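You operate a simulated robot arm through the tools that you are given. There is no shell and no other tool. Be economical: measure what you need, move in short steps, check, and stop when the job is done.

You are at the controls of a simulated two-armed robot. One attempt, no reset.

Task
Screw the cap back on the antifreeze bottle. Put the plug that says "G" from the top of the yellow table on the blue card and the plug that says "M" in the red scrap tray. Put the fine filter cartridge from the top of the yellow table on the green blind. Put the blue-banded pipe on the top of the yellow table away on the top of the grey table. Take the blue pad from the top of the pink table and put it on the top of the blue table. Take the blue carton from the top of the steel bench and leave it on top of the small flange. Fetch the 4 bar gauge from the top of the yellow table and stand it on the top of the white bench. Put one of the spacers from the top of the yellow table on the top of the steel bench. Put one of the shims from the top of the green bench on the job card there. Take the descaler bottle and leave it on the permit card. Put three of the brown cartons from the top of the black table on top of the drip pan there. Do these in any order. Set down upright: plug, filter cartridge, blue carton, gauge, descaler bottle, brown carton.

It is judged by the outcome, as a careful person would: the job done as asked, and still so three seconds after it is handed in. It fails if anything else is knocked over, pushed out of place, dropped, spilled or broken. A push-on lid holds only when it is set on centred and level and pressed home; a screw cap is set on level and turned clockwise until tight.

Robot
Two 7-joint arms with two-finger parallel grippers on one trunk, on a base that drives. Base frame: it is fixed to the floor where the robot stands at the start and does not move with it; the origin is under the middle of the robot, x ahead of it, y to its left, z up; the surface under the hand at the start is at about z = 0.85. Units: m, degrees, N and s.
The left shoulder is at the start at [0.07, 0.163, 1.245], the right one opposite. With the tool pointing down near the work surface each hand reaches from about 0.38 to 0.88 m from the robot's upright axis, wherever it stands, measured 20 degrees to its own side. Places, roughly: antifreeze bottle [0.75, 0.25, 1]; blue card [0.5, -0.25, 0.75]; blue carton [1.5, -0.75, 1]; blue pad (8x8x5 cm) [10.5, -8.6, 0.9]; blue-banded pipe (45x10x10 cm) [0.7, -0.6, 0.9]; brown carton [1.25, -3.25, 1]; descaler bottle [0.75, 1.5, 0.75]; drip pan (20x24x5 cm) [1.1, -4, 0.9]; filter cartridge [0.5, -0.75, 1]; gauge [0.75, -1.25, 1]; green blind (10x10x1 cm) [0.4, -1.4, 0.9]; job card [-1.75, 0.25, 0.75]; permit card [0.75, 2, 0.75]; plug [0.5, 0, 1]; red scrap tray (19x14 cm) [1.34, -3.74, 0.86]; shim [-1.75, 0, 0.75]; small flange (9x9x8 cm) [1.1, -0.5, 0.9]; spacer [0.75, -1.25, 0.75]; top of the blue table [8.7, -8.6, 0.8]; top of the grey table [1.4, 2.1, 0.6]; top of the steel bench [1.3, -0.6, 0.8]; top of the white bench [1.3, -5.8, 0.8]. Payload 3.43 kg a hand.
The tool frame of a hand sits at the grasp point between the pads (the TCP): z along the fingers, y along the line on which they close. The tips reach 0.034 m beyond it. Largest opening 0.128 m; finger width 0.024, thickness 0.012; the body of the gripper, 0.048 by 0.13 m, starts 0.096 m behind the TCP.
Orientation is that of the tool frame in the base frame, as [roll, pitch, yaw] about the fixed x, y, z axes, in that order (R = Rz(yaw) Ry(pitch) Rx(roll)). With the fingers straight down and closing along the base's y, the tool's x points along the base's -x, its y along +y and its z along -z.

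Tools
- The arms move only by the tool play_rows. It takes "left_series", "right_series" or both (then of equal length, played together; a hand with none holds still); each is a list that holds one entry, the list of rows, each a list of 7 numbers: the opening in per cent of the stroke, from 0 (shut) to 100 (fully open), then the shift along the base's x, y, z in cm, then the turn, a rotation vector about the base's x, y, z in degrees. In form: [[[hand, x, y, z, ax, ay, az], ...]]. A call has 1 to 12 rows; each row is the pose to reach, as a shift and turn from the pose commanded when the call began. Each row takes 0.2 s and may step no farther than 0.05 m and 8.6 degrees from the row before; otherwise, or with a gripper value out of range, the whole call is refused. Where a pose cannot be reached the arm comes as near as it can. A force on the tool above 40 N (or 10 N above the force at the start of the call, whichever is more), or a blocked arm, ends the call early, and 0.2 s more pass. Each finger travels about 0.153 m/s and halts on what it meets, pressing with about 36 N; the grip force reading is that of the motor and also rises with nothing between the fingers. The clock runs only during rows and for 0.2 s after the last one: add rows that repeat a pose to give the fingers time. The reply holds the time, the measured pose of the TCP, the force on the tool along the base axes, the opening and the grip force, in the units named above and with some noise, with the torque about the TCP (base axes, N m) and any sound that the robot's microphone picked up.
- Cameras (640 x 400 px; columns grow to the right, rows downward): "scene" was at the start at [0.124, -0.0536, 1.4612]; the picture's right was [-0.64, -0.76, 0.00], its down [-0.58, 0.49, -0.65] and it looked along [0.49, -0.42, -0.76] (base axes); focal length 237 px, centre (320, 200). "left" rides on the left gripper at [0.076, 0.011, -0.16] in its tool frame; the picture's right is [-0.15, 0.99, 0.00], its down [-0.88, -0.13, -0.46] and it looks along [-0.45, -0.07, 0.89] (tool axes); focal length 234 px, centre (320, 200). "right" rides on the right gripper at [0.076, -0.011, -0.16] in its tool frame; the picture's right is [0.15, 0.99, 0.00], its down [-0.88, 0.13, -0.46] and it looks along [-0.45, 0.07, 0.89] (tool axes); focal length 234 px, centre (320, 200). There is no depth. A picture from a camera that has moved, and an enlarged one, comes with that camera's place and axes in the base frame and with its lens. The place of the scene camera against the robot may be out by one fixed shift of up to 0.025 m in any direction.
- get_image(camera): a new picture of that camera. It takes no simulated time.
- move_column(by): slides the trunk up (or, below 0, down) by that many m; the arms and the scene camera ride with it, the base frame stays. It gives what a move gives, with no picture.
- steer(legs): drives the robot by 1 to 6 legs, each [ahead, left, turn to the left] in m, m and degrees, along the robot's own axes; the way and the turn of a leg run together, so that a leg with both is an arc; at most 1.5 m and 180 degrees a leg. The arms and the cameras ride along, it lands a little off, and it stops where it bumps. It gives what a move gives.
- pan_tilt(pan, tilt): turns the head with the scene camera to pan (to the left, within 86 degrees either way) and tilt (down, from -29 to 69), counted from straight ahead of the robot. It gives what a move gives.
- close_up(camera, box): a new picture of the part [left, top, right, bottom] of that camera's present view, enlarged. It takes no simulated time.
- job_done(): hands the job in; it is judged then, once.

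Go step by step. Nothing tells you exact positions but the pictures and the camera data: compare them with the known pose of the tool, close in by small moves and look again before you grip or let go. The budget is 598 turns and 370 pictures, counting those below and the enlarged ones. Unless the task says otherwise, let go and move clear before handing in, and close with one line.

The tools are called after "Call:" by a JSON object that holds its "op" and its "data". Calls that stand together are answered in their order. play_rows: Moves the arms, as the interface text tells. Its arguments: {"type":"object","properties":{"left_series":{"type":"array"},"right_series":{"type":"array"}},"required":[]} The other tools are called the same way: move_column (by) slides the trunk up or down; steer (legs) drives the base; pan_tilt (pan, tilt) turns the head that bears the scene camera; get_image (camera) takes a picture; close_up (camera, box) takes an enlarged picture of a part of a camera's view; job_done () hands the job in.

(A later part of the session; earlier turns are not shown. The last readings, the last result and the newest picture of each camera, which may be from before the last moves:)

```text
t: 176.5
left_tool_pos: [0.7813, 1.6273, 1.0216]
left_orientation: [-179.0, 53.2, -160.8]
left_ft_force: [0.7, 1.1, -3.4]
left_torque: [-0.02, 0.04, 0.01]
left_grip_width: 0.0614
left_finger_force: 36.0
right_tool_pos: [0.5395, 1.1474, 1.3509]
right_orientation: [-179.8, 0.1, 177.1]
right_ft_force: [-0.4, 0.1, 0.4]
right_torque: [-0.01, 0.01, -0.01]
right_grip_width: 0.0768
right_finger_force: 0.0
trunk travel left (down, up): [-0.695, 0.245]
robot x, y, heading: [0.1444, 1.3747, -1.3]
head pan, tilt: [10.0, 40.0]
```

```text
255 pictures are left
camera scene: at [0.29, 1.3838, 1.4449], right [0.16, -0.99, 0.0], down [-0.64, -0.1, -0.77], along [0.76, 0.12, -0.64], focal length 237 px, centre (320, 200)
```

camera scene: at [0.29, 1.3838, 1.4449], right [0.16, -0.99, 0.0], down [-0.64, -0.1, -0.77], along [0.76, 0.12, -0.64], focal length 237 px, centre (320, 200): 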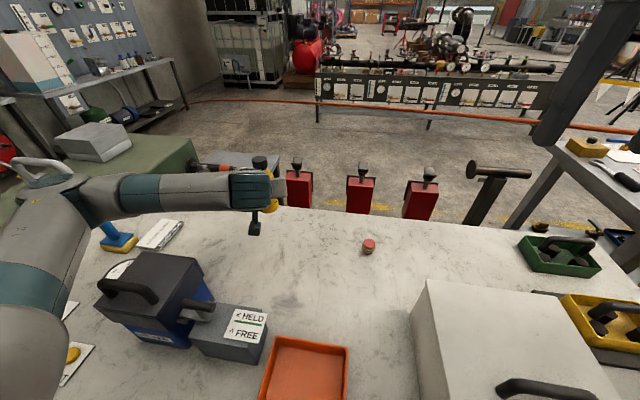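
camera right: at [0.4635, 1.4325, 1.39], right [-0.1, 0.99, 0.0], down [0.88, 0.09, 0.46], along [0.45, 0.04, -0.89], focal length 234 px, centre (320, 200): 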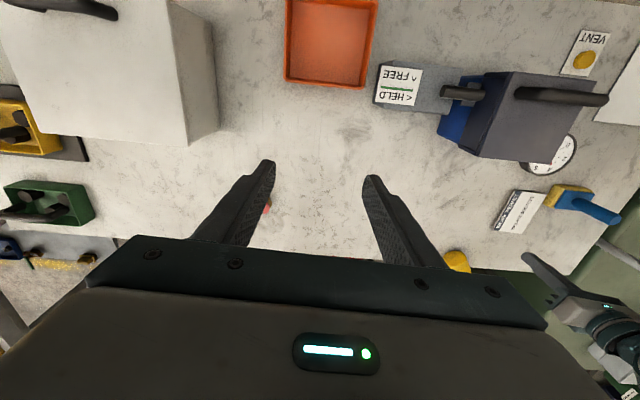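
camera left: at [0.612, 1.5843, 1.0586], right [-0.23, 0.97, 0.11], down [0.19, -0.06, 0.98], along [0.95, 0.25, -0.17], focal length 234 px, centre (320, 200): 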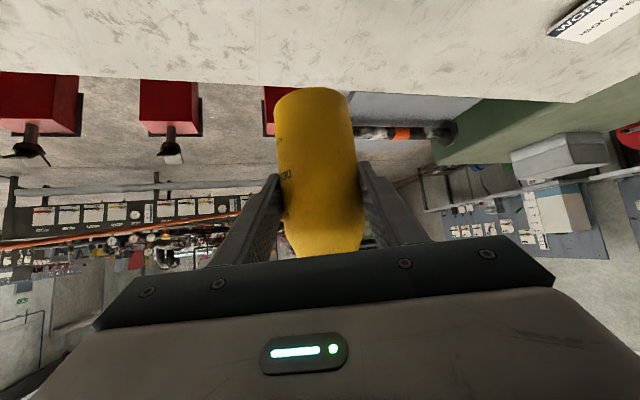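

The bottle is upright in the hand. I carry it left to where my forearm clears the bin, and will set it on the table beside the card first so I can straighten the card.

Call:
{"op": "steer", "data": {"legs": [[0, 0.33, 0]]}}

Call:
{"op": "play_rows", "data": {"left_series": [[[0, 3, -1, 0, 0, 0, 0], [0, 6, -2, 0, 0, 0, 0], [0, 9, -3, 0, 0, 0, 0], [0, 11.4, -4, -2, 0, 0, 0], [0, 11.4, -4, -6, 0, 0, 0], [0, 11.4, -4, -9, 0, 0, 0], [0, 11.4, -4, -11, 0, 0, 0], [0, 11.4, -4, -11, 0, 0, 0]]]}}

Call:
{"op": "get_image", "data": {"camera": "left"}}

Call:
{"op": "get_image", "data": {"camera": "scene"}}

```text
t: 178.7
left_tool_pos: [0.7854, 1.9615, 1.023]
left_orientation: [-179.1, 53.2, -160.6]
left_ft_force: [0.8, -0.7, -2.6]
left_torque: [0.01, 0.04, 0.02]
left_grip_width: 0.0615
left_finger_force: 36.0
right_tool_pos: [0.5463, 1.4777, 1.3508]
right_orientation: [-179.8, 0.2, 177.3]
right_ft_force: [-0.8, 1.3, 0.3]
right_torque: [0.01, 0.01, 0.01]
right_grip_width: 0.0767
right_finger_force: 0.0
trunk travel left (down, up): [-0.695, 0.245]
robot x, y, heading: [0.1465, 1.705, -1.1]
head pan, tilt: [10.0, 40.0]
```

```text
t: 180.5
left_tool_pos: [0.8983, 1.9203, 0.9142]
left_orientation: [-179.0, 53.2, -160.6]
left_ft_force: [-0.2, 0.9, -2.1]
left_torque: [-0.04, 0.03, 0.01]
left_grip_width: 0.0612
left_finger_force: 36.0
right_tool_pos: [0.5456, 1.4778, 1.3498]
right_orientation: [-179.8, 0.1, 177.3]
right_ft_force: [0.1, -0.4, 0.3]
right_torque: [0.0, 0.0, 0.01]
right_grip_width: 0.0769
right_finger_force: 0.0
trunk travel left (down, up): [-0.695, 0.245]
robot x, y, heading: [0.1422, 1.7054, -0.6]
head pan, tilt: [10.0, 40.0]
```

```text
254 pictures are left
camera left: at [0.7302, 1.8766, 0.9489], right [-0.23, 0.97, 0.11], down [0.19, -0.06, 0.98], along [0.95, 0.25, -0.17], focal length 234 px, centre (320, 200)
```

left: 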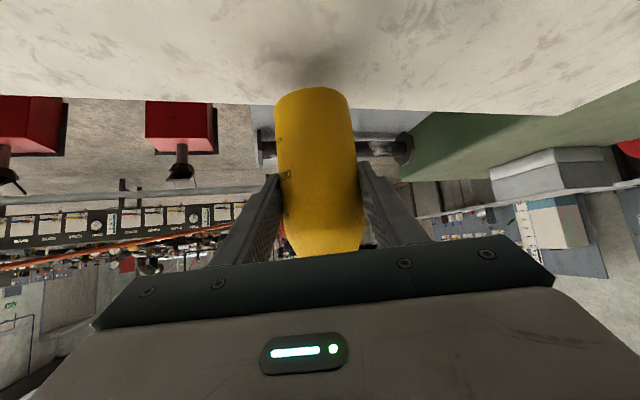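

```text
253 pictures are left
camera scene: at [0.295, 1.7153, 1.4449], right [0.16, -0.99, 0.0], down [-0.63, -0.1, -0.77], along [0.76, 0.12, -0.64], focal length 237 px, centre (320, 200)
```

scene: 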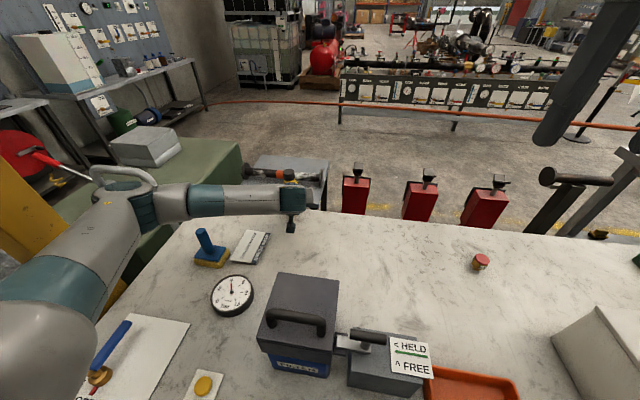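

Call:
{"op": "play_rows", "data": {"left_series": [[[0, 0, 0, -1.5, 0, 0, 0], [0, 0, 0, -2.7, 0, 0, 0], [0, 0, 0, -3.3, 0, 0, 0], [0, 0, 0, -3.8, 0, 0, 0], [0, 0, 0, -4.2, 0, 0, 0], [0, 0, 0, -4.6, 0, 0, 0], [0, 0, 0, -5, 0, 0, 0], [0, 0, 0, -5.4, 0, 0, 0], [0, 0, 0, -5.8, 0, 0, 0]]]}}

Call:
{"op": "get_image", "data": {"camera": "left"}}

```text
t: 182.5
left_tool_pos: [0.8965, 1.9192, 0.8575]
left_orientation: [-178.9, 53.3, -160.6]
left_ft_force: [0.5, 0.5, 25.6]
left_torque: [0.91, -0.09, 0.04]
left_grip_width: 0.0615
left_finger_force: 35.9
right_tool_pos: [0.5438, 1.4781, 1.352]
right_orientation: [-179.8, 0.3, 177.2]
right_ft_force: [0.4, 0.2, 0.3]
right_torque: [-0.01, -0.03, 0.01]
right_grip_width: 0.0772
right_finger_force: 0.0
trunk travel left (down, up): [-0.695, 0.245]
robot x, y, heading: [0.1487, 1.7062, -0.9]
head pan, tilt: [10.0, 40.0]
```

```text
252 pictures are left
camera left: at [0.7283, 1.8763, 0.8933], right [-0.23, 0.97, 0.11], down [0.19, -0.06, 0.98], along [0.95, 0.25, -0.17], focal length 234 px, centre (320, 200)
```

left: 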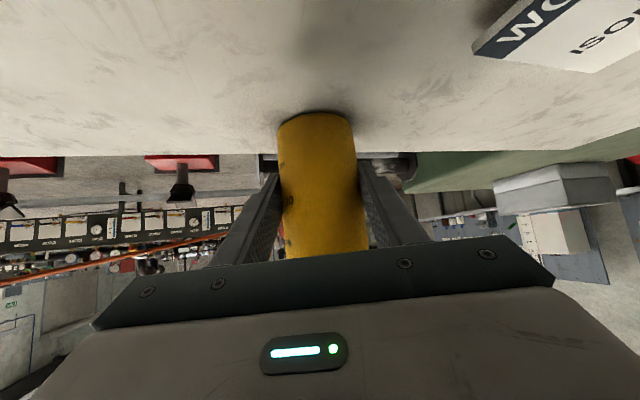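

The bottle stands on the table. I ease off, open, and back out along the tool axis.

Call:
{"op": "play_rows", "data": {"left_series": [[[0, 0, 0, 0.3, 0, 0, 0], [55, 0, 0, 0.3, 0, 0, 0], [70, 0, 0, 0.3, 0, 0, 0], [85, 0, 0, 0.3, 0, 0, 0], [85, 0, 0, 0.3, 0, 0, 0], [85, -2.3, -0.8, 2.1, 0, 0, 0], [85, -5.2, -1.8, 4.4, 0, 0, 0], [85, -8, -2.8, 7, 0, 0, 0], [85, -9.5, -3.4, 11, 0, 0, 0], [85, -9.5, -3.4, 15, 0, 0, 0]]]}}

Call:
{"op": "get_image", "data": {"camera": "scene"}}

```text
t: 184.7
left_tool_pos: [0.8021, 1.886, 1.0057]
left_orientation: [-179.1, 53.2, -160.7]
left_ft_force: [0.1, -0.5, 0.7]
left_torque: [0.0, -0.03, -0.01]
left_grip_width: 0.1089
left_finger_force: 0.0
right_tool_pos: [0.5463, 1.4781, 1.3515]
right_orientation: [-179.8, 0.2, 177.3]
right_ft_force: [-0.3, -0.1, 0.2]
right_torque: [0.03, 0.0, -0.01]
right_grip_width: 0.077
right_finger_force: 0.1
trunk travel left (down, up): [-0.695, 0.245]
robot x, y, heading: [0.1451, 1.7058, -1.2]
head pan, tilt: [10.0, 40.0]
```

```text
251 pictures are left
camera scene: at [0.2943, 1.7147, 1.4449], right [0.16, -0.99, 0.0], down [-0.63, -0.1, -0.77], along [0.76, 0.12, -0.64], focal length 237 px, centre (320, 200)
```

scene: 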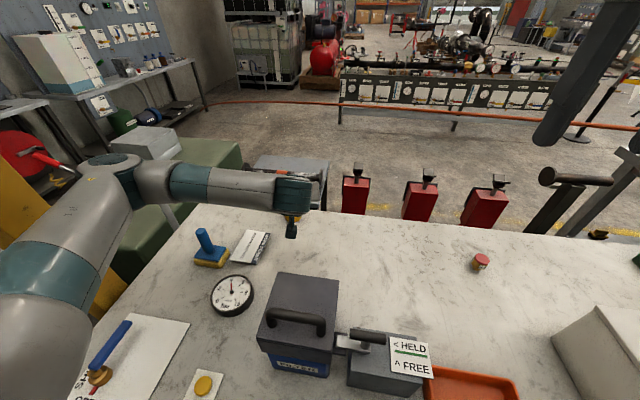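

Call:
{"op": "play_rows", "data": {"left_series": [[[85, 0, 0, 2, -2.5, 7.2, 0], [85, 0, 0, 4, -5, 14.3, 0], [85, 0, 0, 6, -7.5, 21.5, 0], [85, 0, 0, 8, -10, 28.6, 0], [85, 0, 0, 10, -12.4, 35.8, 0], [85, 0, 0, 12, -14.9, 43, 0], [85, 0, 0, 14, -17.3, 50.1, 0], [85, 0, 0, 14, -17.3, 50.1, 0]]]}}

Call:
{"op": "get_image", "data": {"camera": "left"}}

```text
t: 186.5
left_tool_pos: [0.8037, 1.8862, 1.1436]
left_orientation: [-179.3, 0.1, -160.7]
left_ft_force: [0.3, 0.0, -0.9]
left_torque: [0.0, 0.01, 0.01]
left_grip_width: 0.1088
left_finger_force: 0.1
right_tool_pos: [0.5468, 1.4779, 1.3513]
right_orientation: [-179.9, 0.2, 177.3]
right_ft_force: [-1.0, 0.4, -0.6]
right_torque: [-0.02, 0.02, 0.0]
right_grip_width: 0.0767
right_finger_force: 0.0
trunk travel left (down, up): [-0.695, 0.245]
robot x, y, heading: [0.1491, 1.7096, -0.7]
head pan, tilt: [10.0, 40.0]
```

```text
250 pictures are left
camera left: at [0.7271, 1.8738, 1.3048], right [-0.19, 0.98, -0.01], down [0.87, 0.17, 0.46], along [0.45, 0.07, -0.89], focal length 234 px, centre (320, 200)
```

left: 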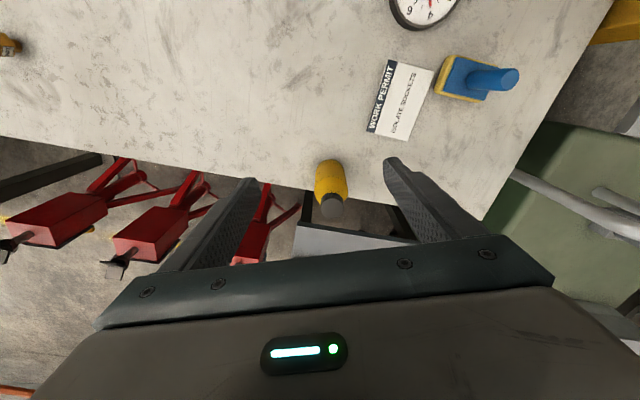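

The bottle is standing. The permit card was about 13 x 8.5 cm, centred at [0.796, 1.974] with its header away from me. It is now at [0.739, 2.023], turned about -100 degrees, so I will put it back as it was.

Call:
{"op": "steer", "data": {"legs": [[0, -0.12, 0]]}}

Call:
{"op": "play_rows", "data": {"left_series": [[[100, -0.5, 4, 0, 0, 0, -4], [100, -1, 8, 0, 0, 0, -8], [100, -1.5, 12, 0, 0, 0, -12], [100, -2, 16, 0, 0, 0, -16], [100, -2.5, 20, -3, 0, 0, -20], [100, -3, 23, -6, 0, 0, -23], [100, -3.4, 25.5, -9, 0, 0, -23], [100, -3.4, 25.5, -13, 0, 0, -23], [100, -3.4, 25.5, -13, 0, 0, -23]]]}}

Call:
{"op": "get_image", "data": {"camera": "left"}}

```text
t: 187.8
left_tool_pos: [0.803, 1.7665, 1.1456]
left_orientation: [-179.2, 0.1, -160.8]
left_ft_force: [-0.2, 0.1, -0.7]
left_torque: [-0.01, -0.02, 0.0]
left_grip_width: 0.1088
left_finger_force: 0.1
right_tool_pos: [0.5435, 1.3587, 1.3509]
right_orientation: [-179.6, 0.2, 177.2]
right_ft_force: [-0.4, 0.4, 0.0]
right_torque: [0.01, -0.01, 0.01]
right_grip_width: 0.0767
right_finger_force: 0.1
trunk travel left (down, up): [-0.695, 0.245]
robot x, y, heading: [0.1454, 1.5855, -1.1]
head pan, tilt: [10.0, 40.0]
```

```text
refused: row 5 steps farther than a row can; nothing moved
```

```text
249 pictures are left
camera left: at [0.7256, 1.7545, 1.3042], right [-0.19, 0.98, -0.01], down [0.87, 0.17, 0.46], along [0.45, 0.07, -0.89], focal length 234 px, centre (320, 200)
```

left: 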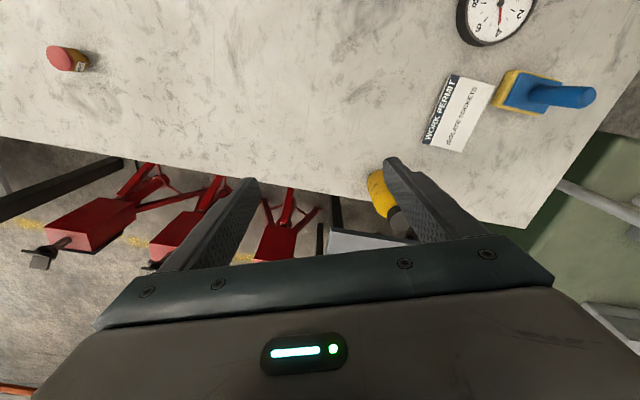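

Call:
{"op": "play_rows", "data": {"left_series": [[[100, -0.5, 4, 0, 0, 0, -4], [100, -1, 8, 0, 0, 0, -8], [100, -1.5, 12, 0, 0, 0, -12], [100, -2, 16, 0, 0, 0, -16], [100, -2.5, 20, 0, 0, 0, -20], [100, -3, 23.5, 0, 0, 0, -23], [100, -3.4, 25.5, -3, 0, 0, -23], [100, -3.4, 25.5, -7, 0, 0, -23], [100, -3.4, 25.5, -11, 0, 0, -23], [100, -3.4, 25.5, -15, 0, 0, -23], [100, -3.4, 25.5, -15, 0, 0, -23]]]}}

Call:
{"op": "get_image", "data": {"camera": "left"}}

```text
t: 190.2
left_tool_pos: [0.7666, 2.02, 0.9982]
left_orientation: [-179.3, 0.1, 176.2]
left_ft_force: [0.3, 0.4, 0.7]
left_torque: [0.03, -0.03, 0.01]
left_grip_width: 0.1281
left_finger_force: 0.1
right_tool_pos: [0.5438, 1.358, 1.3506]
right_orientation: [-179.8, 0.0, 177.2]
right_ft_force: [-0.2, 0.0, -0.9]
right_torque: [0.0, 0.02, -0.01]
right_grip_width: 0.0767
right_finger_force: 0.1
trunk travel left (down, up): [-0.695, 0.245]
robot x, y, heading: [0.143, 1.5838, -1.0]
head pan, tilt: [10.0, 40.0]
```

```text
248 pictures are left
camera left: at [0.6907, 2.0393, 1.1569], right [0.21, 0.98, -0.01], down [0.87, -0.18, 0.46], along [0.45, -0.11, -0.89], focal length 234 px, centre (320, 200)
```

left: 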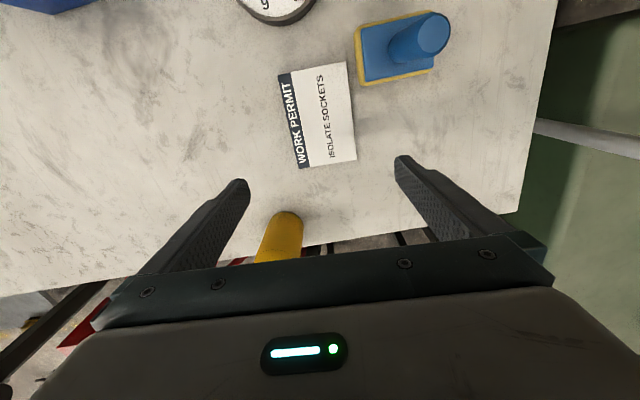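

The card is aligned with the fingers. I descend and grip its edges.

Call:
{"op": "play_rows", "data": {"left_series": [[[100, 0, 0.1, -4, 0, 0, 0], [100, 0, 0.1, -8, 0, 0, 0], [100, 0, 0.1, -12, 0, 0, 0], [100, 0, 0.1, -15, 0, 0, 0], [100, 0, 0.1, -15.9, 0, 0, 0], [100, 0, 0.1, -15.9, 0, 0, 0], [40, 0, 0.1, -15.9, 0, 0, 0], [0, 0, 0.1, -15.9, 0, 0, 0], [0, 0, 0.1, -15.9, 0, 0, 0]]]}}

Call:
{"op": "get_image", "data": {"camera": "left"}}

```text
t: 192.2
left_tool_pos: [0.7692, 2.0209, 0.836]
left_orientation: [-179.4, 0.3, 176.3]
left_ft_force: [-0.5, -0.2, -1.0]
left_torque: [0.04, -0.04, 0.03]
left_grip_width: 0.0891
left_finger_force: 35.8
right_tool_pos: [0.5432, 1.3577, 1.3504]
right_orientation: [-179.9, 0.0, 177.3]
right_ft_force: [-0.1, 0.3, 0.1]
right_torque: [-0.02, 0.03, 0.01]
right_grip_width: 0.0765
right_finger_force: 0.0
trunk travel left (down, up): [-0.695, 0.245]
robot x, y, heading: [0.14, 1.5884, -0.8]
head pan, tilt: [10.0, 40.0]
```

```text
247 pictures are left
camera left: at [0.6924, 2.0402, 0.9959], right [0.21, 0.98, -0.01], down [0.87, -0.18, 0.46], along [0.45, -0.11, -0.89], focal length 234 px, centre (320, 200)
```

left: 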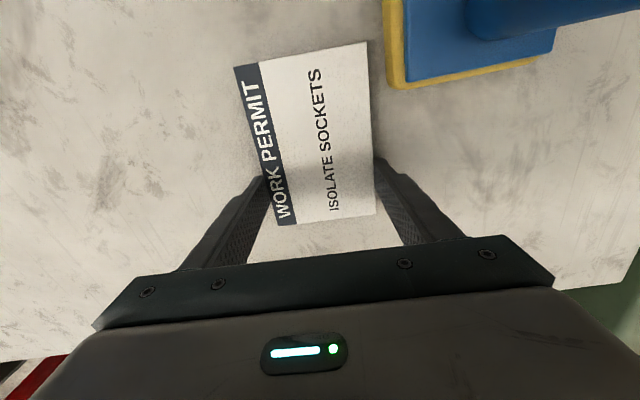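

Call:
{"op": "play_rows", "data": {"left_series": [[[0, 0, 0, 2, 0, 0, 0], [0, 0, -0.2, 4, 0, 0, 8], [0, 0.2, -0.4, 6, 0, 0, 16], [0, 0.4, -0.6, 6, 0, 0, 24.5], [0, 0.7, -0.8, 6, 0, 0, 33], [0, 1, -1, 6, 0, 0, 41.5], [0, 1.3, -1.1, 6, 0, 0, 50], [0, 1.6, -1.2, 6, 0, 0, 58.5], [0, 1.8, -1.3, 6, 0, 0, 67], [0, 2, -1.4, 6, 0, 0, 75.5], [0, 2.2, -1.5, 6, 0, 0, 84], [0, 2.4, -1.6, 6, 0, 0, 92.5]]]}}

Call:
{"op": "get_image", "data": {"camera": "left"}}

```text
t: 194.8
left_tool_pos: [0.7928, 2.0068, 0.8959]
left_orientation: [-179.3, 0.2, -91.1]
left_ft_force: [-0.3, 0.2, 0.6]
left_torque: [0.04, 0.01, 0.02]
left_grip_width: 0.0889
left_finger_force: 36.0
right_tool_pos: [0.5442, 1.358, 1.3508]
right_orientation: [-179.9, 0.1, 177.2]
right_ft_force: [-0.3, -0.4, 0.1]
right_torque: [0.01, 0.03, -0.01]
right_grip_width: 0.0771
right_finger_force: 0.0
trunk travel left (down, up): [-0.695, 0.245]
robot x, y, heading: [0.1441, 1.5878, -1.0]
head pan, tilt: [10.0, 40.0]
```

```text
246 pictures are left
camera left: at [0.7771, 1.9305, 1.055], right [-0.99, 0.17, -0.01], down [0.14, 0.88, 0.46], along [0.09, 0.45, -0.89], focal length 234 px, centre (320, 200)
```

left: 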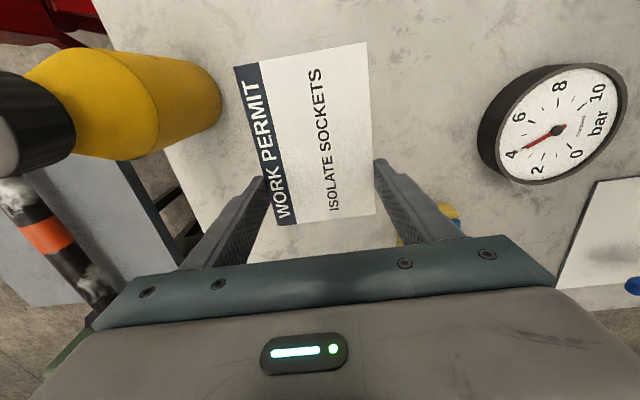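

Call:
{"op": "play_rows", "data": {"left_series": [[[0, 0, 0, -2, 0, 0, 6], [0, 0, 0, -4, 0, 0, 6], [0, 0, 0, -5.2, 0, 0, 6], [0, 0, 0, -5.7, 0, 0, 6], [0, 0, 0, -5.9, 0, 0, 6], [80, 0, 0, -5.9, 0, 0, 6], [80, 0, 0, -5.9, 0, 0, 6], [80, 0, 0, -2, 0, 0, 6], [80, 0, 0, 2, 0, 0, 6], [80, 0, 0, 6, 0, 0, 6], [80, 0, 0, 10, 0, 0, 6], [80, 0, 0, 14, 0, 0, 6]]]}}

Call:
{"op": "get_image", "data": {"camera": "left"}}

```text
t: 197.4
left_tool_pos: [0.7915, 2.0033, 1.0377]
left_orientation: [-179.3, 0.2, -85.3]
left_ft_force: [-0.4, -0.7, 0.0]
left_torque: [-0.01, 0.02, -0.04]
left_grip_width: 0.1024
left_finger_force: 0.0
right_tool_pos: [0.5441, 1.358, 1.3506]
right_orientation: [-179.8, 0.1, 177.1]
right_ft_force: [0.2, 0.0, -0.8]
right_torque: [0.02, -0.02, -0.01]
right_grip_width: 0.0768
right_finger_force: 0.1
trunk travel left (down, up): [-0.695, 0.245]
robot x, y, heading: [0.1478, 1.5858, -0.9]
head pan, tilt: [10.0, 40.0]
```

```text
245 pictures are left
camera left: at [0.7852, 1.9276, 1.1961], right [-1.0, 0.06, -0.01], down [0.05, 0.89, 0.46], along [0.04, 0.46, -0.89], focal length 234 px, centre (320, 200)
```

left: 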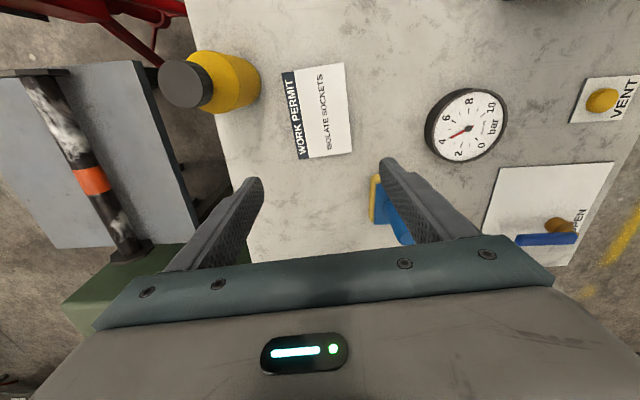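

The card is back in place. Now I position over the bottle with the fingers open.

Call:
{"op": "play_rows", "data": {"left_series": [[[100, 3, -2, 1, 0, 0, 0], [100, 6, -4, 1, 0, 0, 0], [100, 9, -6, 1, 0, 0, 0], [100, 11.8, -8.2, 1, 0, 0, 0], [100, 11.8, -8.2, 1, 0, 0, 0]]]}}

Call:
{"op": "get_image", "data": {"camera": "left"}}

```text
t: 198.6
left_tool_pos: [0.91, 1.9246, 1.0454]
left_orientation: [-179.3, 0.1, -85.3]
left_ft_force: [-0.2, 0.5, 0.4]
left_torque: [-0.03, -0.01, 0.0]
left_grip_width: 0.128
left_finger_force: 0.0
right_tool_pos: [0.5442, 1.3598, 1.3515]
right_orientation: [-179.7, 0.0, 177.1]
right_ft_force: [0.2, -0.7, 0.6]
right_torque: [-0.03, -0.01, 0.01]
right_grip_width: 0.0767
right_finger_force: 0.0
trunk travel left (down, up): [-0.695, 0.245]
robot x, y, heading: [0.1436, 1.5851, -0.8]
head pan, tilt: [10.0, 40.0]
```

```text
244 pictures are left
camera left: at [0.9032, 1.8471, 1.206], right [-1.0, 0.06, -0.01], down [0.05, 0.89, 0.46], along [0.04, 0.46, -0.89], focal length 234 px, centre (320, 200)
```

left: 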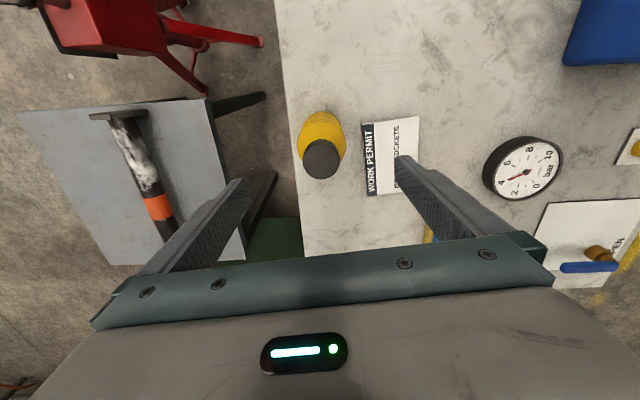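

Centred. I descend to body height, grip, lift slightly and check.

Call:
{"op": "play_rows", "data": {"left_series": [[[100, 0, 0, -4, 0, 0, 0], [100, 0, 0, -8, 0, 0, 0], [100, 0, 0, -12, 0, 0, 0], [100, 0, 0, -15, 0, 0, 0], [100, 0, 0, -16.7, 0, 0, 0], [100, 0, 0, -16.7, 0, 0, 0], [40, 0, 0, -16.7, 0, 0, 0], [0, 0, 0, -16.7, 0, 0, 0], [0, 0, 0, -16.7, 0, 0, 0], [0, 0, 0, -14.7, 0, 0, 0], [0, 0, 0, -11.7, 0, 0, 0]]]}}

Call:
{"op": "get_image", "data": {"camera": "left"}}

```text
t: 201.0
left_tool_pos: [0.9113, 1.9248, 0.9271]
left_orientation: [-179.4, 0.2, -85.3]
left_ft_force: [-0.6, 0.0, -2.4]
left_torque: [-0.01, -0.01, -0.03]
left_grip_width: 0.0633
left_finger_force: 36.1
right_tool_pos: [0.5428, 1.3575, 1.3517]
right_orientation: [-179.8, 0.1, 177.2]
right_ft_force: [0.3, 0.3, 0.0]
right_torque: [0.03, -0.03, -0.03]
right_grip_width: 0.0769
right_finger_force: 0.1
trunk travel left (down, up): [-0.695, 0.245]
robot x, y, heading: [0.1403, 1.5871, -1.1]
head pan, tilt: [10.0, 40.0]
```

```text
243 pictures are left
camera left: at [0.9041, 1.8478, 1.0873], right [-1.0, 0.06, -0.01], down [0.05, 0.89, 0.46], along [0.04, 0.46, -0.89], focal length 234 px, centre (320, 200)
```

left: 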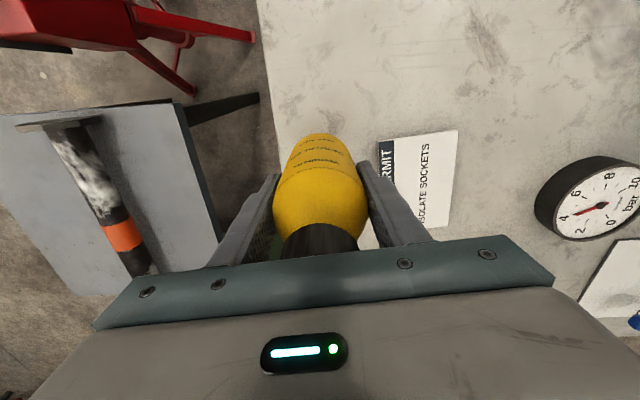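

Call:
{"op": "play_rows", "data": {"left_series": [[[0, -1, 0.5, 1, 0, 0, 0], [0, -3, 1.3, 1, 0, 0, 0], [0, -6, 2.6, 1, 0, 0, 0], [0, -9, 3.9, 1, 0, 0, 0], [0, -11.5, 4.9, 1, 0, 0, 0], [0, -11.5, 4.9, 0, 0, 0, 0], [0, -11.5, 4.9, -1, 0, 0, 0], [0, -11.5, 4.9, -1, 0, 0, 0]]]}}

Call:
{"op": "get_image", "data": {"camera": "left"}}

Call:
{"op": "close_up", "data": {"camera": "scene", "box": [140, 140, 340, 265]}}

```text
t: 202.8
left_tool_pos: [0.7961, 1.973, 0.918]
left_orientation: [-179.2, 0.3, -85.2]
left_ft_force: [-0.8, -0.7, -2.6]
left_torque: [0.0, 0.03, -0.04]
left_grip_width: 0.0635
left_finger_force: 36.4
right_tool_pos: [0.5451, 1.3577, 1.3498]
right_orientation: [-179.9, 0.1, 177.2]
right_ft_force: [0.2, -0.1, 0.0]
right_torque: [-0.01, -0.03, -0.02]
right_grip_width: 0.0768
right_finger_force: 0.0
trunk travel left (down, up): [-0.695, 0.245]
robot x, y, heading: [0.1428, 1.5865, -0.7]
head pan, tilt: [10.0, 40.0]
```

```text
242 pictures are left
camera left: at [0.7885, 1.8968, 1.0781], right [-1.0, 0.06, -0.01], down [0.05, 0.89, 0.46], along [0.04, 0.46, -0.89], focal length 234 px, centre (320, 200)
```

left: 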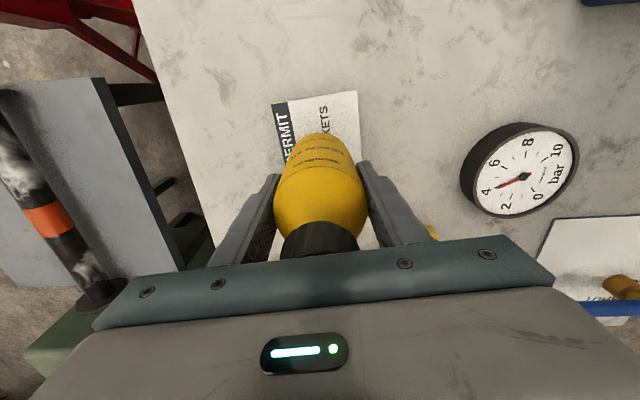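

```text
3.20 times, centred on (240, 202) of scene
camera zoom: at [0.2932, 1.5956, 1.4449], right [0.16, -0.99, 0.0], down [-0.63, -0.1, -0.77], along [0.76, 0.12, -0.64], focal length 757 px, centre (576, 192)
```

zoom: 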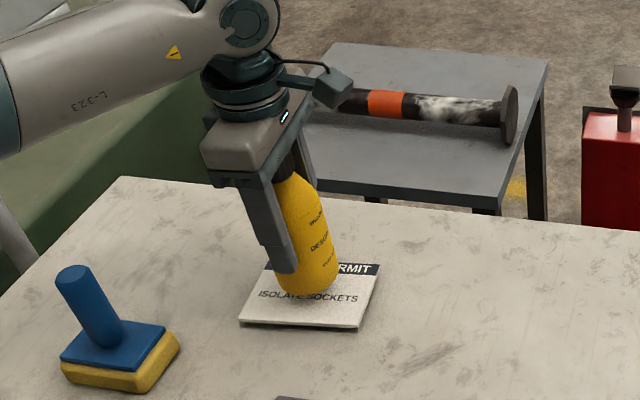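

The bottle is right over the card. I lower to contact, release and retreat upward.

Call:
{"op": "play_rows", "data": {"left_series": [[[0, 0, 0, -1.5, 0, 0, 0], [0, 0, 0, -2.2, 0, 0, 0], [0, 0, 0, -2.6, 0, 0, 0], [0, 0, 0, -2.9, 0, 0, 0], [0, 0, 0, -3.2, 0, 0, 0], [0, 0, 0, -3.4, 0, 0, 0]]]}}

```text
t: 204.2
left_tool_pos: [0.7928, 1.9715, 0.8892]
left_orientation: [-178.9, 0.2, -85.3]
left_ft_force: [1.9, 2.8, 37.3]
left_torque: [0.07, 0.7, -0.05]
left_grip_width: 0.0634
left_finger_force: 35.9
right_tool_pos: [0.5399, 1.357, 1.3522]
right_orientation: [-179.9, 0.2, 177.2]
right_ft_force: [-0.3, -0.9, 0.6]
right_torque: [-0.01, 0.04, 0.02]
right_grip_width: 0.0768
right_finger_force: 0.0
trunk travel left (down, up): [-0.695, 0.245]
robot x, y, heading: [0.1425, 1.583, -0.9]
head pan, tilt: [10.0, 40.0]
```

Call:
{"op": "play_rows", "data": {"left_series": [[[0, 0, 0, 0.4, 0, 0, 0], [55, 0, 0, 0.4, 0, 0, 0], [80, 0, 0, 0.4, 0, 0, 0], [80, 0, 0, 0.4, 0, 0, 0], [90, 0, 0, 4, 0, 0, 0], [90, 0, 0, 8, 0, 0, 0], [90, 0, 0, 12, 0, 0, 0], [90, 0, 0, 16, 0, 0, 0], [90, 0, 0, 20, 0, 0, 0], [90, 0, 0, 24, 0, 0, 0]]]}}

Call:
{"op": "close_up", "data": {"camera": "scene", "box": [140, 140, 340, 265]}}

```text
t: 206.4
left_tool_pos: [0.794, 1.9747, 1.1241]
left_orientation: [-179.3, 0.2, -85.3]
left_ft_force: [0.8, -0.2, 0.1]
left_torque: [0.03, 0.02, -0.03]
left_grip_width: 0.1151
left_finger_force: 0.1
right_tool_pos: [0.5437, 1.3573, 1.3499]
right_orientation: [-179.8, 0.1, 177.2]
right_ft_force: [-0.3, 0.3, -0.1]
right_torque: [0.01, 0.01, 0.04]
right_grip_width: 0.0766
right_finger_force: 0.0
trunk travel left (down, up): [-0.695, 0.245]
robot x, y, heading: [0.1449, 1.5892, -0.9]
head pan, tilt: [10.0, 40.0]
```

```text
3.20 times, centred on (240, 202) of scene
camera zoom: at [0.2927, 1.5945, 1.4449], right [0.16, -0.99, 0.0], down [-0.63, -0.1, -0.77], along [0.76, 0.12, -0.64], focal length 757 px, centre (576, 192)
```

zoom: 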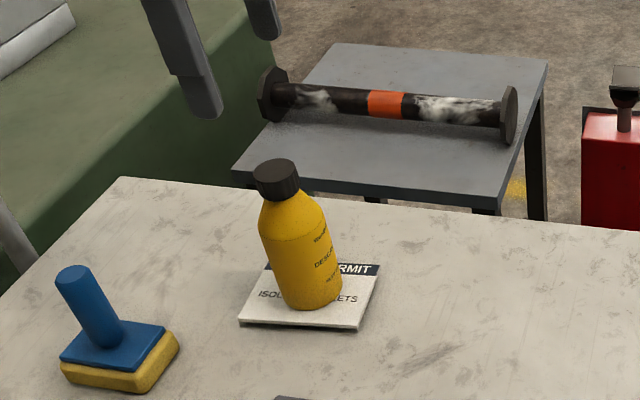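

The descaler stands on the permit card. I check whether the FILTER bin was shifted by that earlier arm contact.

Call:
{"op": "get_image", "data": {"camera": "scene"}}

```text
239 pictures are left
camera scene: at [0.2927, 1.5945, 1.4449], right [0.16, -0.99, 0.0], down [-0.63, -0.1, -0.77], along [0.76, 0.12, -0.64], focal length 237 px, centre (320, 200)
```

scene: 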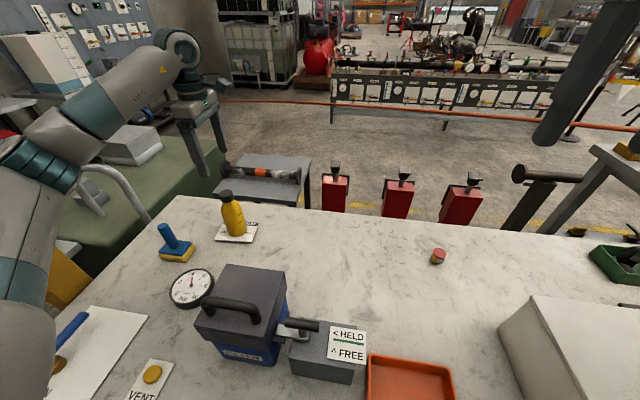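

Relative to its neighbours nothing has moved. Next is the shim on the green bench behind me, so I bring the left hand back to neutral and back away.

Call:
{"op": "play_rows", "data": {"left_series": [[[90, -2, 0, 3, 0, 0, -8.4], [90, -4, 0, 6, 0, 0, -16.8], [90, -6, -1, 8, 0, 0, -25.2], [90, -9, -2, 8, 0, 0, -33.6], [90, -12, -3, 8, 0, 0, -42], [90, -15, -4, 8, 0, 0, -50.4], [90, -18, -6, 8, 0, 0, -58.8], [90, -21, -8, 8, 0, 0, -67.2], [90, -24, -10, 8, 0, 0, -75.6], [90, -26, -12, 8, 0, 0, -84], [90, -26, -13, 8, 0, 0, -92]]]}}

Call:
{"op": "steer", "data": {"legs": [[-0.75, 0, 0], [0, -0.9, 0], [0, 0, 160]]}}

Call:
{"op": "pan_tilt", "data": {"pan": 0, "tilt": 30}}

Call:
{"op": "get_image", "data": {"camera": "scene"}}

```text
t: 208.8
left_tool_pos: [0.5356, 1.843, 1.2046]
left_orientation: [-179.3, 0.2, -177.3]
left_ft_force: [-0.4, 0.3, 0.0]
left_torque: [0.01, 0.0, -0.03]
left_grip_width: 0.1152
left_finger_force: 0.1
right_tool_pos: [0.5447, 1.3579, 1.3511]
right_orientation: [-179.8, 0.1, 177.1]
right_ft_force: [0.5, -0.5, 0.6]
right_torque: [0.05, 0.01, 0.03]
right_grip_width: 0.0767
right_finger_force: 0.1
trunk travel left (down, up): [-0.695, 0.245]
robot x, y, heading: [0.1506, 1.5823, -1.0]
head pan, tilt: [10.0, 40.0]
```

```text
t: 223.7
left_tool_pos: [-1.0579, 0.5706, 1.2052]
left_orientation: [-179.3, 0.2, -17.0]
left_ft_force: [-0.1, 0.0, -0.6]
left_torque: [0.0, 0.02, -0.01]
left_grip_width: 0.115
left_finger_force: 0.1
right_tool_pos: [-0.9015, 1.0317, 1.3513]
right_orientation: [-179.8, 0.0, -22.5]
right_ft_force: [-0.2, -0.2, -0.2]
right_torque: [-0.01, 0.0, 0.01]
right_grip_width: 0.0768
right_finger_force: 0.0
trunk travel left (down, up): [-0.695, 0.245]
robot x, y, heading: [-0.6019, 0.6786, 159.3]
head pan, tilt: [10.0, 40.0]
```

```text
t: 224.4
left_tool_pos: [-1.0579, 0.5708, 1.2057]
left_orientation: [-179.4, 0.2, -17.0]
left_ft_force: [-0.1, 0.4, 0.0]
left_torque: [-0.02, -0.02, -0.01]
left_grip_width: 0.1154
left_finger_force: 0.2
right_tool_pos: [-0.9012, 1.032, 1.3519]
right_orientation: [-179.8, 0.1, -22.5]
right_ft_force: [-0.2, 0.7, 0.3]
right_torque: [-0.05, 0.0, 0.0]
right_grip_width: 0.0772
right_finger_force: 0.0
trunk travel left (down, up): [-0.695, 0.245]
robot x, y, heading: [-0.6017, 0.6786, 159.4]
head pan, tilt: [0.0, 30.0]
```

```text
238 pictures are left
camera scene: at [-0.7203, 0.7273, 1.4602], right [0.35, 0.94, 0.0], down [0.47, -0.18, -0.87], along [-0.81, 0.3, -0.5], focal length 237 px, centre (320, 200)
```

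scene: 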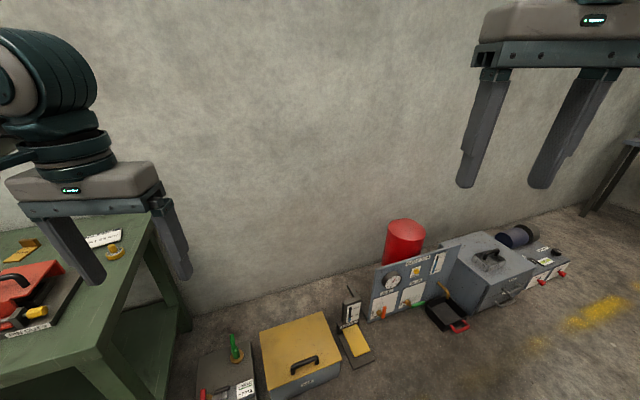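

Call:
{"op": "pan_tilt", "data": {"pan": 45, "tilt": 38}}

Call:
{"op": "get_image", "data": {"camera": "scene"}}

```text
t: 225.6
left_tool_pos: [-1.0576, 0.5708, 1.2047]
left_orientation: [-179.3, 0.2, -17.0]
left_ft_force: [0.4, 0.1, 0.2]
left_torque: [0.01, 0.01, 0.02]
left_grip_width: 0.1152
left_finger_force: 0.2
right_tool_pos: [-0.902, 1.0315, 1.3502]
right_orientation: [-179.8, 0.1, -22.5]
right_ft_force: [0.0, 0.9, -0.1]
right_torque: [-0.01, -0.02, 0.03]
right_grip_width: 0.0768
right_finger_force: 0.0
trunk travel left (down, up): [-0.695, 0.245]
robot x, y, heading: [-0.6026, 0.6808, 159.1]
head pan, tilt: [45.0, 38.0]
```

```text
237 pictures are left
camera scene: at [-0.7143, 0.66, 1.4479], right [-0.41, 0.91, 0.0], down [0.56, 0.25, -0.79], along [-0.72, -0.33, -0.62], focal length 237 px, centre (320, 200)
```

scene: 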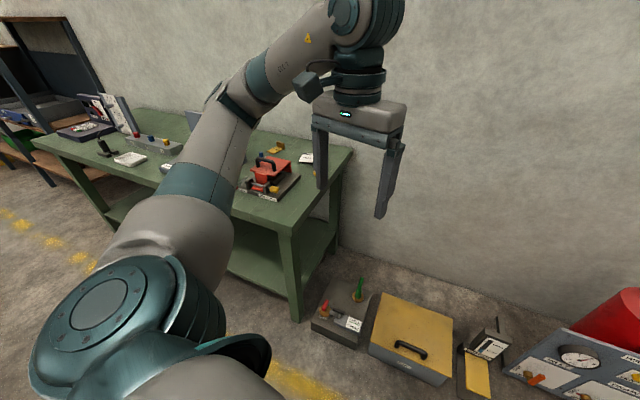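

Call:
{"op": "steer", "data": {"legs": [[0, 0, 20.7], [0.15, 0.68, 0]]}}

Call:
{"op": "pan_tilt", "data": {"pan": 0, "tilt": 40}}

Call:
{"op": "get_image", "data": {"camera": "scene"}}

```text
t: 230.5
left_tool_pos: [-1.1385, -0.2575, 1.2054]
left_orientation: [-179.3, 0.2, 4.0]
left_ft_force: [0.6, 0.5, -0.2]
left_torque: [-0.01, -0.04, 0.03]
left_grip_width: 0.1153
left_finger_force: 0.1
right_tool_pos: [-1.159, 0.2262, 1.3508]
right_orientation: [-179.9, 0.1, -1.5]
right_ft_force: [-0.4, 0.0, 0.5]
right_torque: [0.02, -0.01, 0.0]
right_grip_width: 0.0765
right_finger_force: 0.1
trunk travel left (down, up): [-0.695, 0.245]
robot x, y, heading: [-0.757, 0.0048, -179.1]
head pan, tilt: [45.0, 38.0]
```

```text
t: 231.6
left_tool_pos: [-1.138, -0.2569, 1.2055]
left_orientation: [-179.3, 0.2, 4.0]
left_ft_force: [-0.6, 0.6, -0.4]
left_torque: [0.02, 0.01, -0.02]
left_grip_width: 0.1149
left_finger_force: 0.0
right_tool_pos: [-1.1592, 0.2279, 1.3516]
right_orientation: [-179.8, 0.1, -1.5]
right_ft_force: [0.8, 0.5, -0.2]
right_torque: [-0.02, -0.02, -0.02]
right_grip_width: 0.0768
right_finger_force: 0.1
trunk travel left (down, up): [-0.695, 0.245]
robot x, y, heading: [-0.7508, 0.0113, -179.4]
head pan, tilt: [0.0, 40.0]
```

```text
236 pictures are left
camera scene: at [-0.8748, 0.0035, 1.4449], right [-0.01, 1.0, 0.0], down [0.64, 0.01, -0.77], along [-0.77, -0.01, -0.64], focal length 237 px, centre (320, 200)
```

scene: 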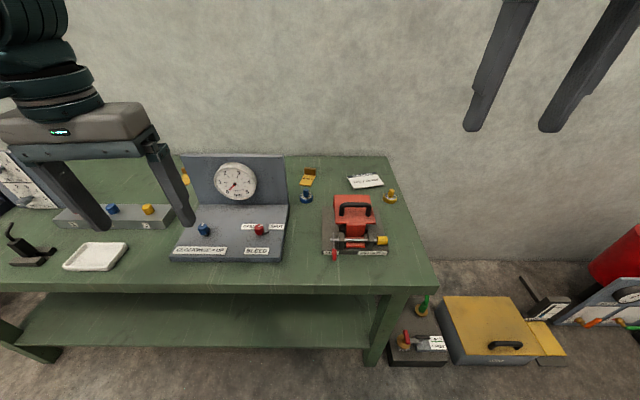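

Call:
{"op": "close_up", "data": {"camera": "scene", "box": [270, 150, 430, 250]}}

Call:
{"op": "close_up", "data": {"camera": "scene", "box": [0, 180, 200, 300]}}

```text
4.00 times, centred on (350, 200) of scene
camera zoom: at [-0.8748, 0.0035, 1.4449], right [-0.01, 1.0, 0.0], down [0.64, 0.01, -0.77], along [-0.77, -0.01, -0.64], focal length 946 px, centre (200, 200)
```

zoom: 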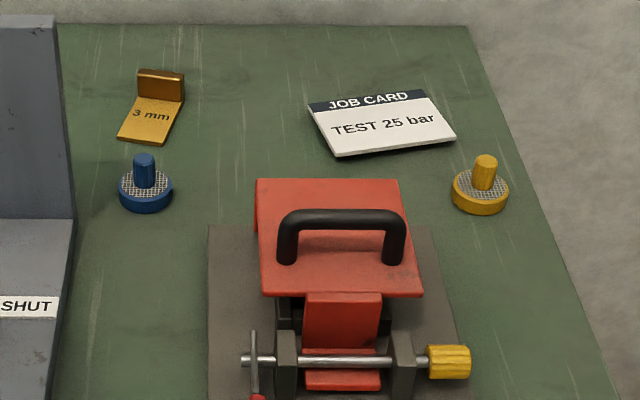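

```text
3.20 times, centred on (100, 240) of scene
camera zoom: at [-0.8748, 0.0035, 1.4449], right [-0.01, 1.0, 0.0], down [0.64, 0.01, -0.77], along [-0.77, -0.01, -0.64], focal length 757 px, centre (1024, 72)
```

zoom: 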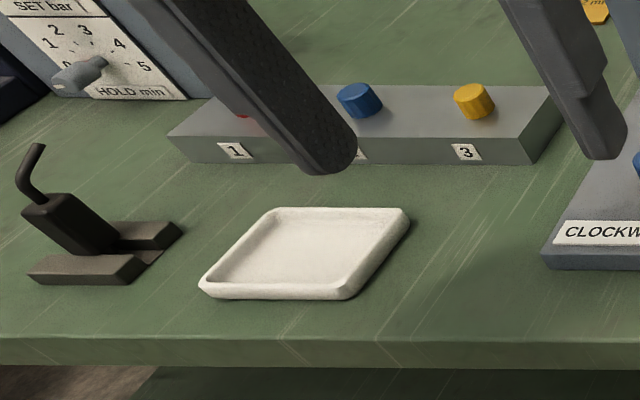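

Two brass shims are here. I take the "3 mm" one near [-1.86, -0.06]; the job card is near [-1.78, 0.20]. I move closer for the right arm.

Call:
{"op": "steer", "data": {"legs": [[0, 0.24, 0], [0.2, 0, 0]]}}

Call:
{"op": "play_rows", "data": {"right_series": [[[80, -4, -1, -3, 0, 0, 0], [80, -8, -2, -6, 0, 0, 0], [80, -12, -3, -9, 0, 0, 0], [80, -16, -4, -12, 0, 0, 0], [80, -20, -5, -14, 0, 0, 0], [80, -20, -5, -14, 0, 0, 0]]]}}

Call:
{"op": "get_image", "data": {"camera": "right"}}

```text
t: 234.6
left_tool_pos: [-1.339, -0.4973, 1.2042]
left_orientation: [-179.3, 0.2, 3.9]
left_ft_force: [0.0, 0.0, -0.3]
left_torque: [0.02, -0.02, 0.02]
left_grip_width: 0.1152
left_finger_force: 0.2
right_tool_pos: [-1.3558, -0.0125, 1.3513]
right_orientation: [-179.8, 0.2, -1.7]
right_ft_force: [0.0, -0.3, -0.4]
right_torque: [-0.01, 0.02, -0.02]
right_grip_width: 0.0764
right_finger_force: 0.0
trunk travel left (down, up): [-0.695, 0.245]
robot x, y, heading: [-0.9561, -0.2329, -179.6]
head pan, tilt: [0.0, 40.0]
```

```text
refused: row 1 steps farther than a row can; nothing moved
```

```text
233 pictures are left
camera right: at [-1.2806, -0.0036, 1.5105], right [0.12, -0.99, 0.0], down [-0.88, -0.11, 0.46], along [-0.46, -0.05, -0.89], focal length 234 px, centre (320, 200)
```

right: 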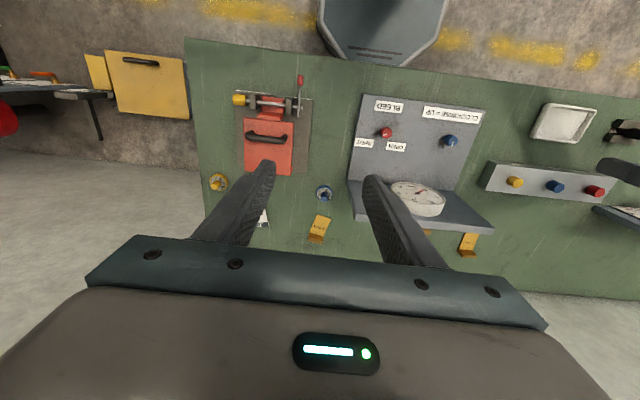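

Call:
{"op": "play_rows", "data": {"right_series": [[[80, -3.5, 0, -2.5, 0, 0, 0], [80, -7, -0.5, -5, 0, 0, 0], [80, -10.5, -1, -7.5, 0, 0, 0], [80, -14, -1.5, -10, 0, 0, 0], [80, -17.5, -2, -12.5, 0, 0, 0], [80, -21, -2.5, -15, 0, 0, 0], [80, -25, -3, -17, 0, 0, 0], [80, -29, -3.5, -19, 0, 0, 0], [80, -33, -4, -21, 0, 0, 0], [80, -33, -4, -21, 0, 0, 0]]]}}

Call:
{"op": "get_image", "data": {"camera": "right"}}

```text
t: 236.8
left_tool_pos: [-1.3392, -0.4971, 1.2049]
left_orientation: [-179.3, 0.3, 3.8]
left_ft_force: [0.6, 0.0, -0.1]
left_torque: [0.03, -0.01, -0.01]
left_grip_width: 0.1152
left_finger_force: 0.0
right_tool_pos: [-1.6328, -0.0032, 1.1379]
right_orientation: [-179.8, 0.1, -1.7]
right_ft_force: [0.2, -0.1, 0.2]
right_torque: [-0.03, 0.03, 0.03]
right_grip_width: 0.1022
right_finger_force: 0.1
right hand out of reach, approached as far as the arm can: row 7, 8, 9, 10
trunk travel left (down, up): [-0.695, 0.245]
robot x, y, heading: [-0.9536, -0.2324, -179.5]
head pan, tilt: [0.0, 40.0]
```

```text
232 pictures are left
camera right: at [-1.556, 0.0059, 1.2966], right [0.12, -0.99, 0.0], down [-0.88, -0.11, 0.46], along [-0.46, -0.05, -0.89], focal length 234 px, centre (320, 200)
```

right: 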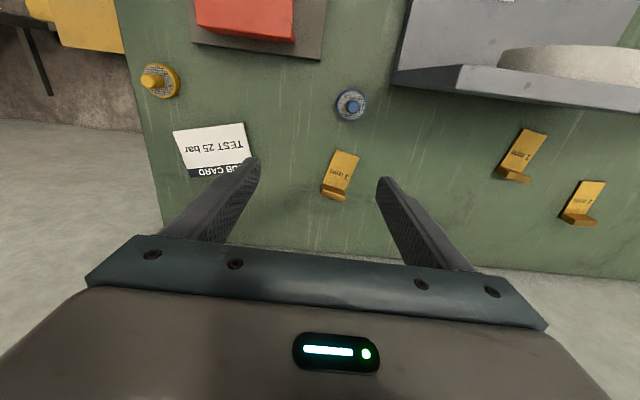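

The arm is at full stretch here. I lower the trunk to gain reach.

Call:
{"op": "move_column", "data": {"by": -0.12}}

Call:
{"op": "play_rows", "data": {"right_series": [[[80, -3, -1, 1, 0, 0, 0], [80, -6, -2.5, 2, 0, 0, 0], [80, -8, -4, 2, 0, 0, 0], [80, -10.3, -4, 2, 0, 0, 0], [80, -10.3, -4, 2, 0, 0, 0]]]}}

Call:
{"op": "get_image", "data": {"camera": "right"}}

```text
t: 238.3
left_tool_pos: [-1.3395, -0.497, 1.085]
left_orientation: [-179.2, 0.2, 3.8]
left_ft_force: [-0.1, -0.6, 0.1]
left_torque: [-0.01, 0.02, 0.01]
left_grip_width: 0.1151
left_finger_force: 0.1
right_tool_pos: [-1.6328, -0.0043, 1.0173]
right_orientation: [-179.7, 0.1, -1.7]
right_ft_force: [-0.1, -0.2, -0.3]
right_torque: [-0.04, 0.06, 0.01]
right_grip_width: 0.1025
right_finger_force: 0.1
trunk travel left (down, up): [-0.575, 0.365]
robot x, y, heading: [-0.956, -0.2329, -179.9]
head pan, tilt: [0.0, 40.0]
```

```text
t: 239.5
left_tool_pos: [-1.3404, -0.4981, 1.0854]
left_orientation: [-179.3, 0.2, 3.9]
left_ft_force: [-0.9, 0.6, 0.9]
left_torque: [-0.03, 0.0, 0.01]
left_grip_width: 0.1153
left_finger_force: 0.0
right_tool_pos: [-1.6487, 0.0172, 1.0294]
right_orientation: [-179.9, 0.3, -1.8]
right_ft_force: [-1.1, 0.1, 0.1]
right_torque: [-0.01, -0.02, 0.02]
right_grip_width: 0.1022
right_finger_force: 0.1
right hand out of reach, approached as far as the arm can: row 1, 2, 3, 4, 5
trunk travel left (down, up): [-0.575, 0.365]
robot x, y, heading: [-0.9523, -0.2318, -179.8]
head pan, tilt: [0.0, 40.0]
```

```text
231 pictures are left
camera right: at [-1.5725, 0.0282, 1.1889], right [0.12, -0.99, 0.0], down [-0.88, -0.11, 0.46], along [-0.46, -0.05, -0.89], focal length 234 px, centre (320, 200)
```

right: 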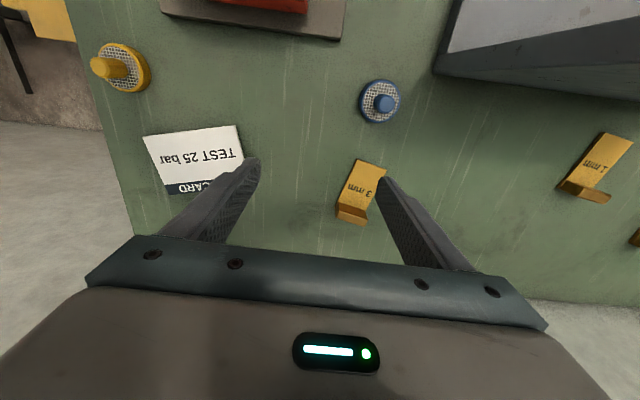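

Call:
{"op": "steer", "data": {"legs": [[0, 0.085, 0], [0.04, 0, 0]]}}

Call:
{"op": "play_rows", "data": {"right_series": [[[80, -2, 0.5, 0, 0, 0, 0], [80, -4, 1, 0, 0, 0, 0], [80, -5, 2, 0, 0, 0, 0], [80, -5, 2, 0, 0, 0, 0]]]}}

Call:
{"op": "get_image", "data": {"camera": "right"}}

```text
t: 241.1
left_tool_pos: [-1.3645, -0.5799, 1.0842]
left_orientation: [-179.2, 0.0, 3.9]
left_ft_force: [-0.2, 0.4, 0.1]
left_torque: [0.0, -0.06, -0.04]
left_grip_width: 0.1155
left_finger_force: 0.0
right_tool_pos: [-1.6755, -0.0638, 1.0293]
right_orientation: [179.9, 0.2, -1.7]
right_ft_force: [-0.9, -0.5, -0.2]
right_torque: [0.0, -0.03, 0.02]
right_grip_width: 0.1025
right_finger_force: 0.1
trunk travel left (down, up): [-0.575, 0.365]
robot x, y, heading: [-0.9759, -0.3154, -179.8]
head pan, tilt: [0.0, 40.0]
stopped in leg 2: the robot was blocked; the commanded pose is now the measured one
```

```text
t: 242.1
left_tool_pos: [-1.3601, -0.5802, 1.0855]
left_orientation: [-179.2, 0.2, 3.7]
left_ft_force: [0.5, -0.1, 0.3]
left_torque: [0.0, 0.0, 0.03]
left_grip_width: 0.1153
left_finger_force: 0.0
right_tool_pos: [-1.6939, -0.0309, 1.0296]
right_orientation: [-180.0, 0.5, -1.8]
right_ft_force: [-0.1, -0.2, 0.3]
right_torque: [0.0, -0.01, -0.01]
right_grip_width: 0.1023
right_finger_force: 0.0
right hand out of reach, approached as far as the arm can: row 1, 2, 3, 4
trunk travel left (down, up): [-0.575, 0.365]
robot x, y, heading: [-0.9776, -0.3134, -179.8]
head pan, tilt: [0.0, 40.0]
```

```text
230 pictures are left
camera right: at [-1.6162, -0.0204, 1.188], right [0.12, -0.99, 0.0], down [-0.88, -0.1, 0.46], along [-0.46, -0.05, -0.89], focal length 234 px, centre (320, 200)
```

right: 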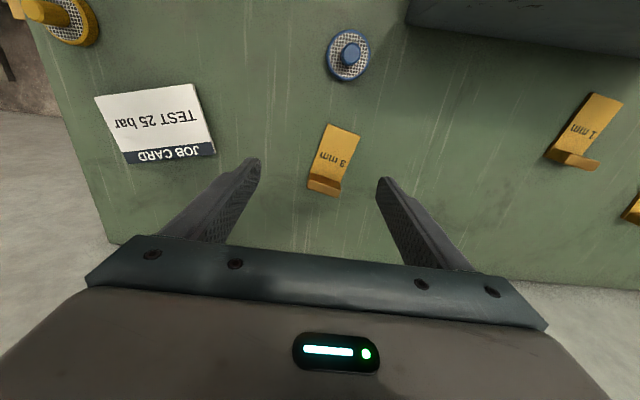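

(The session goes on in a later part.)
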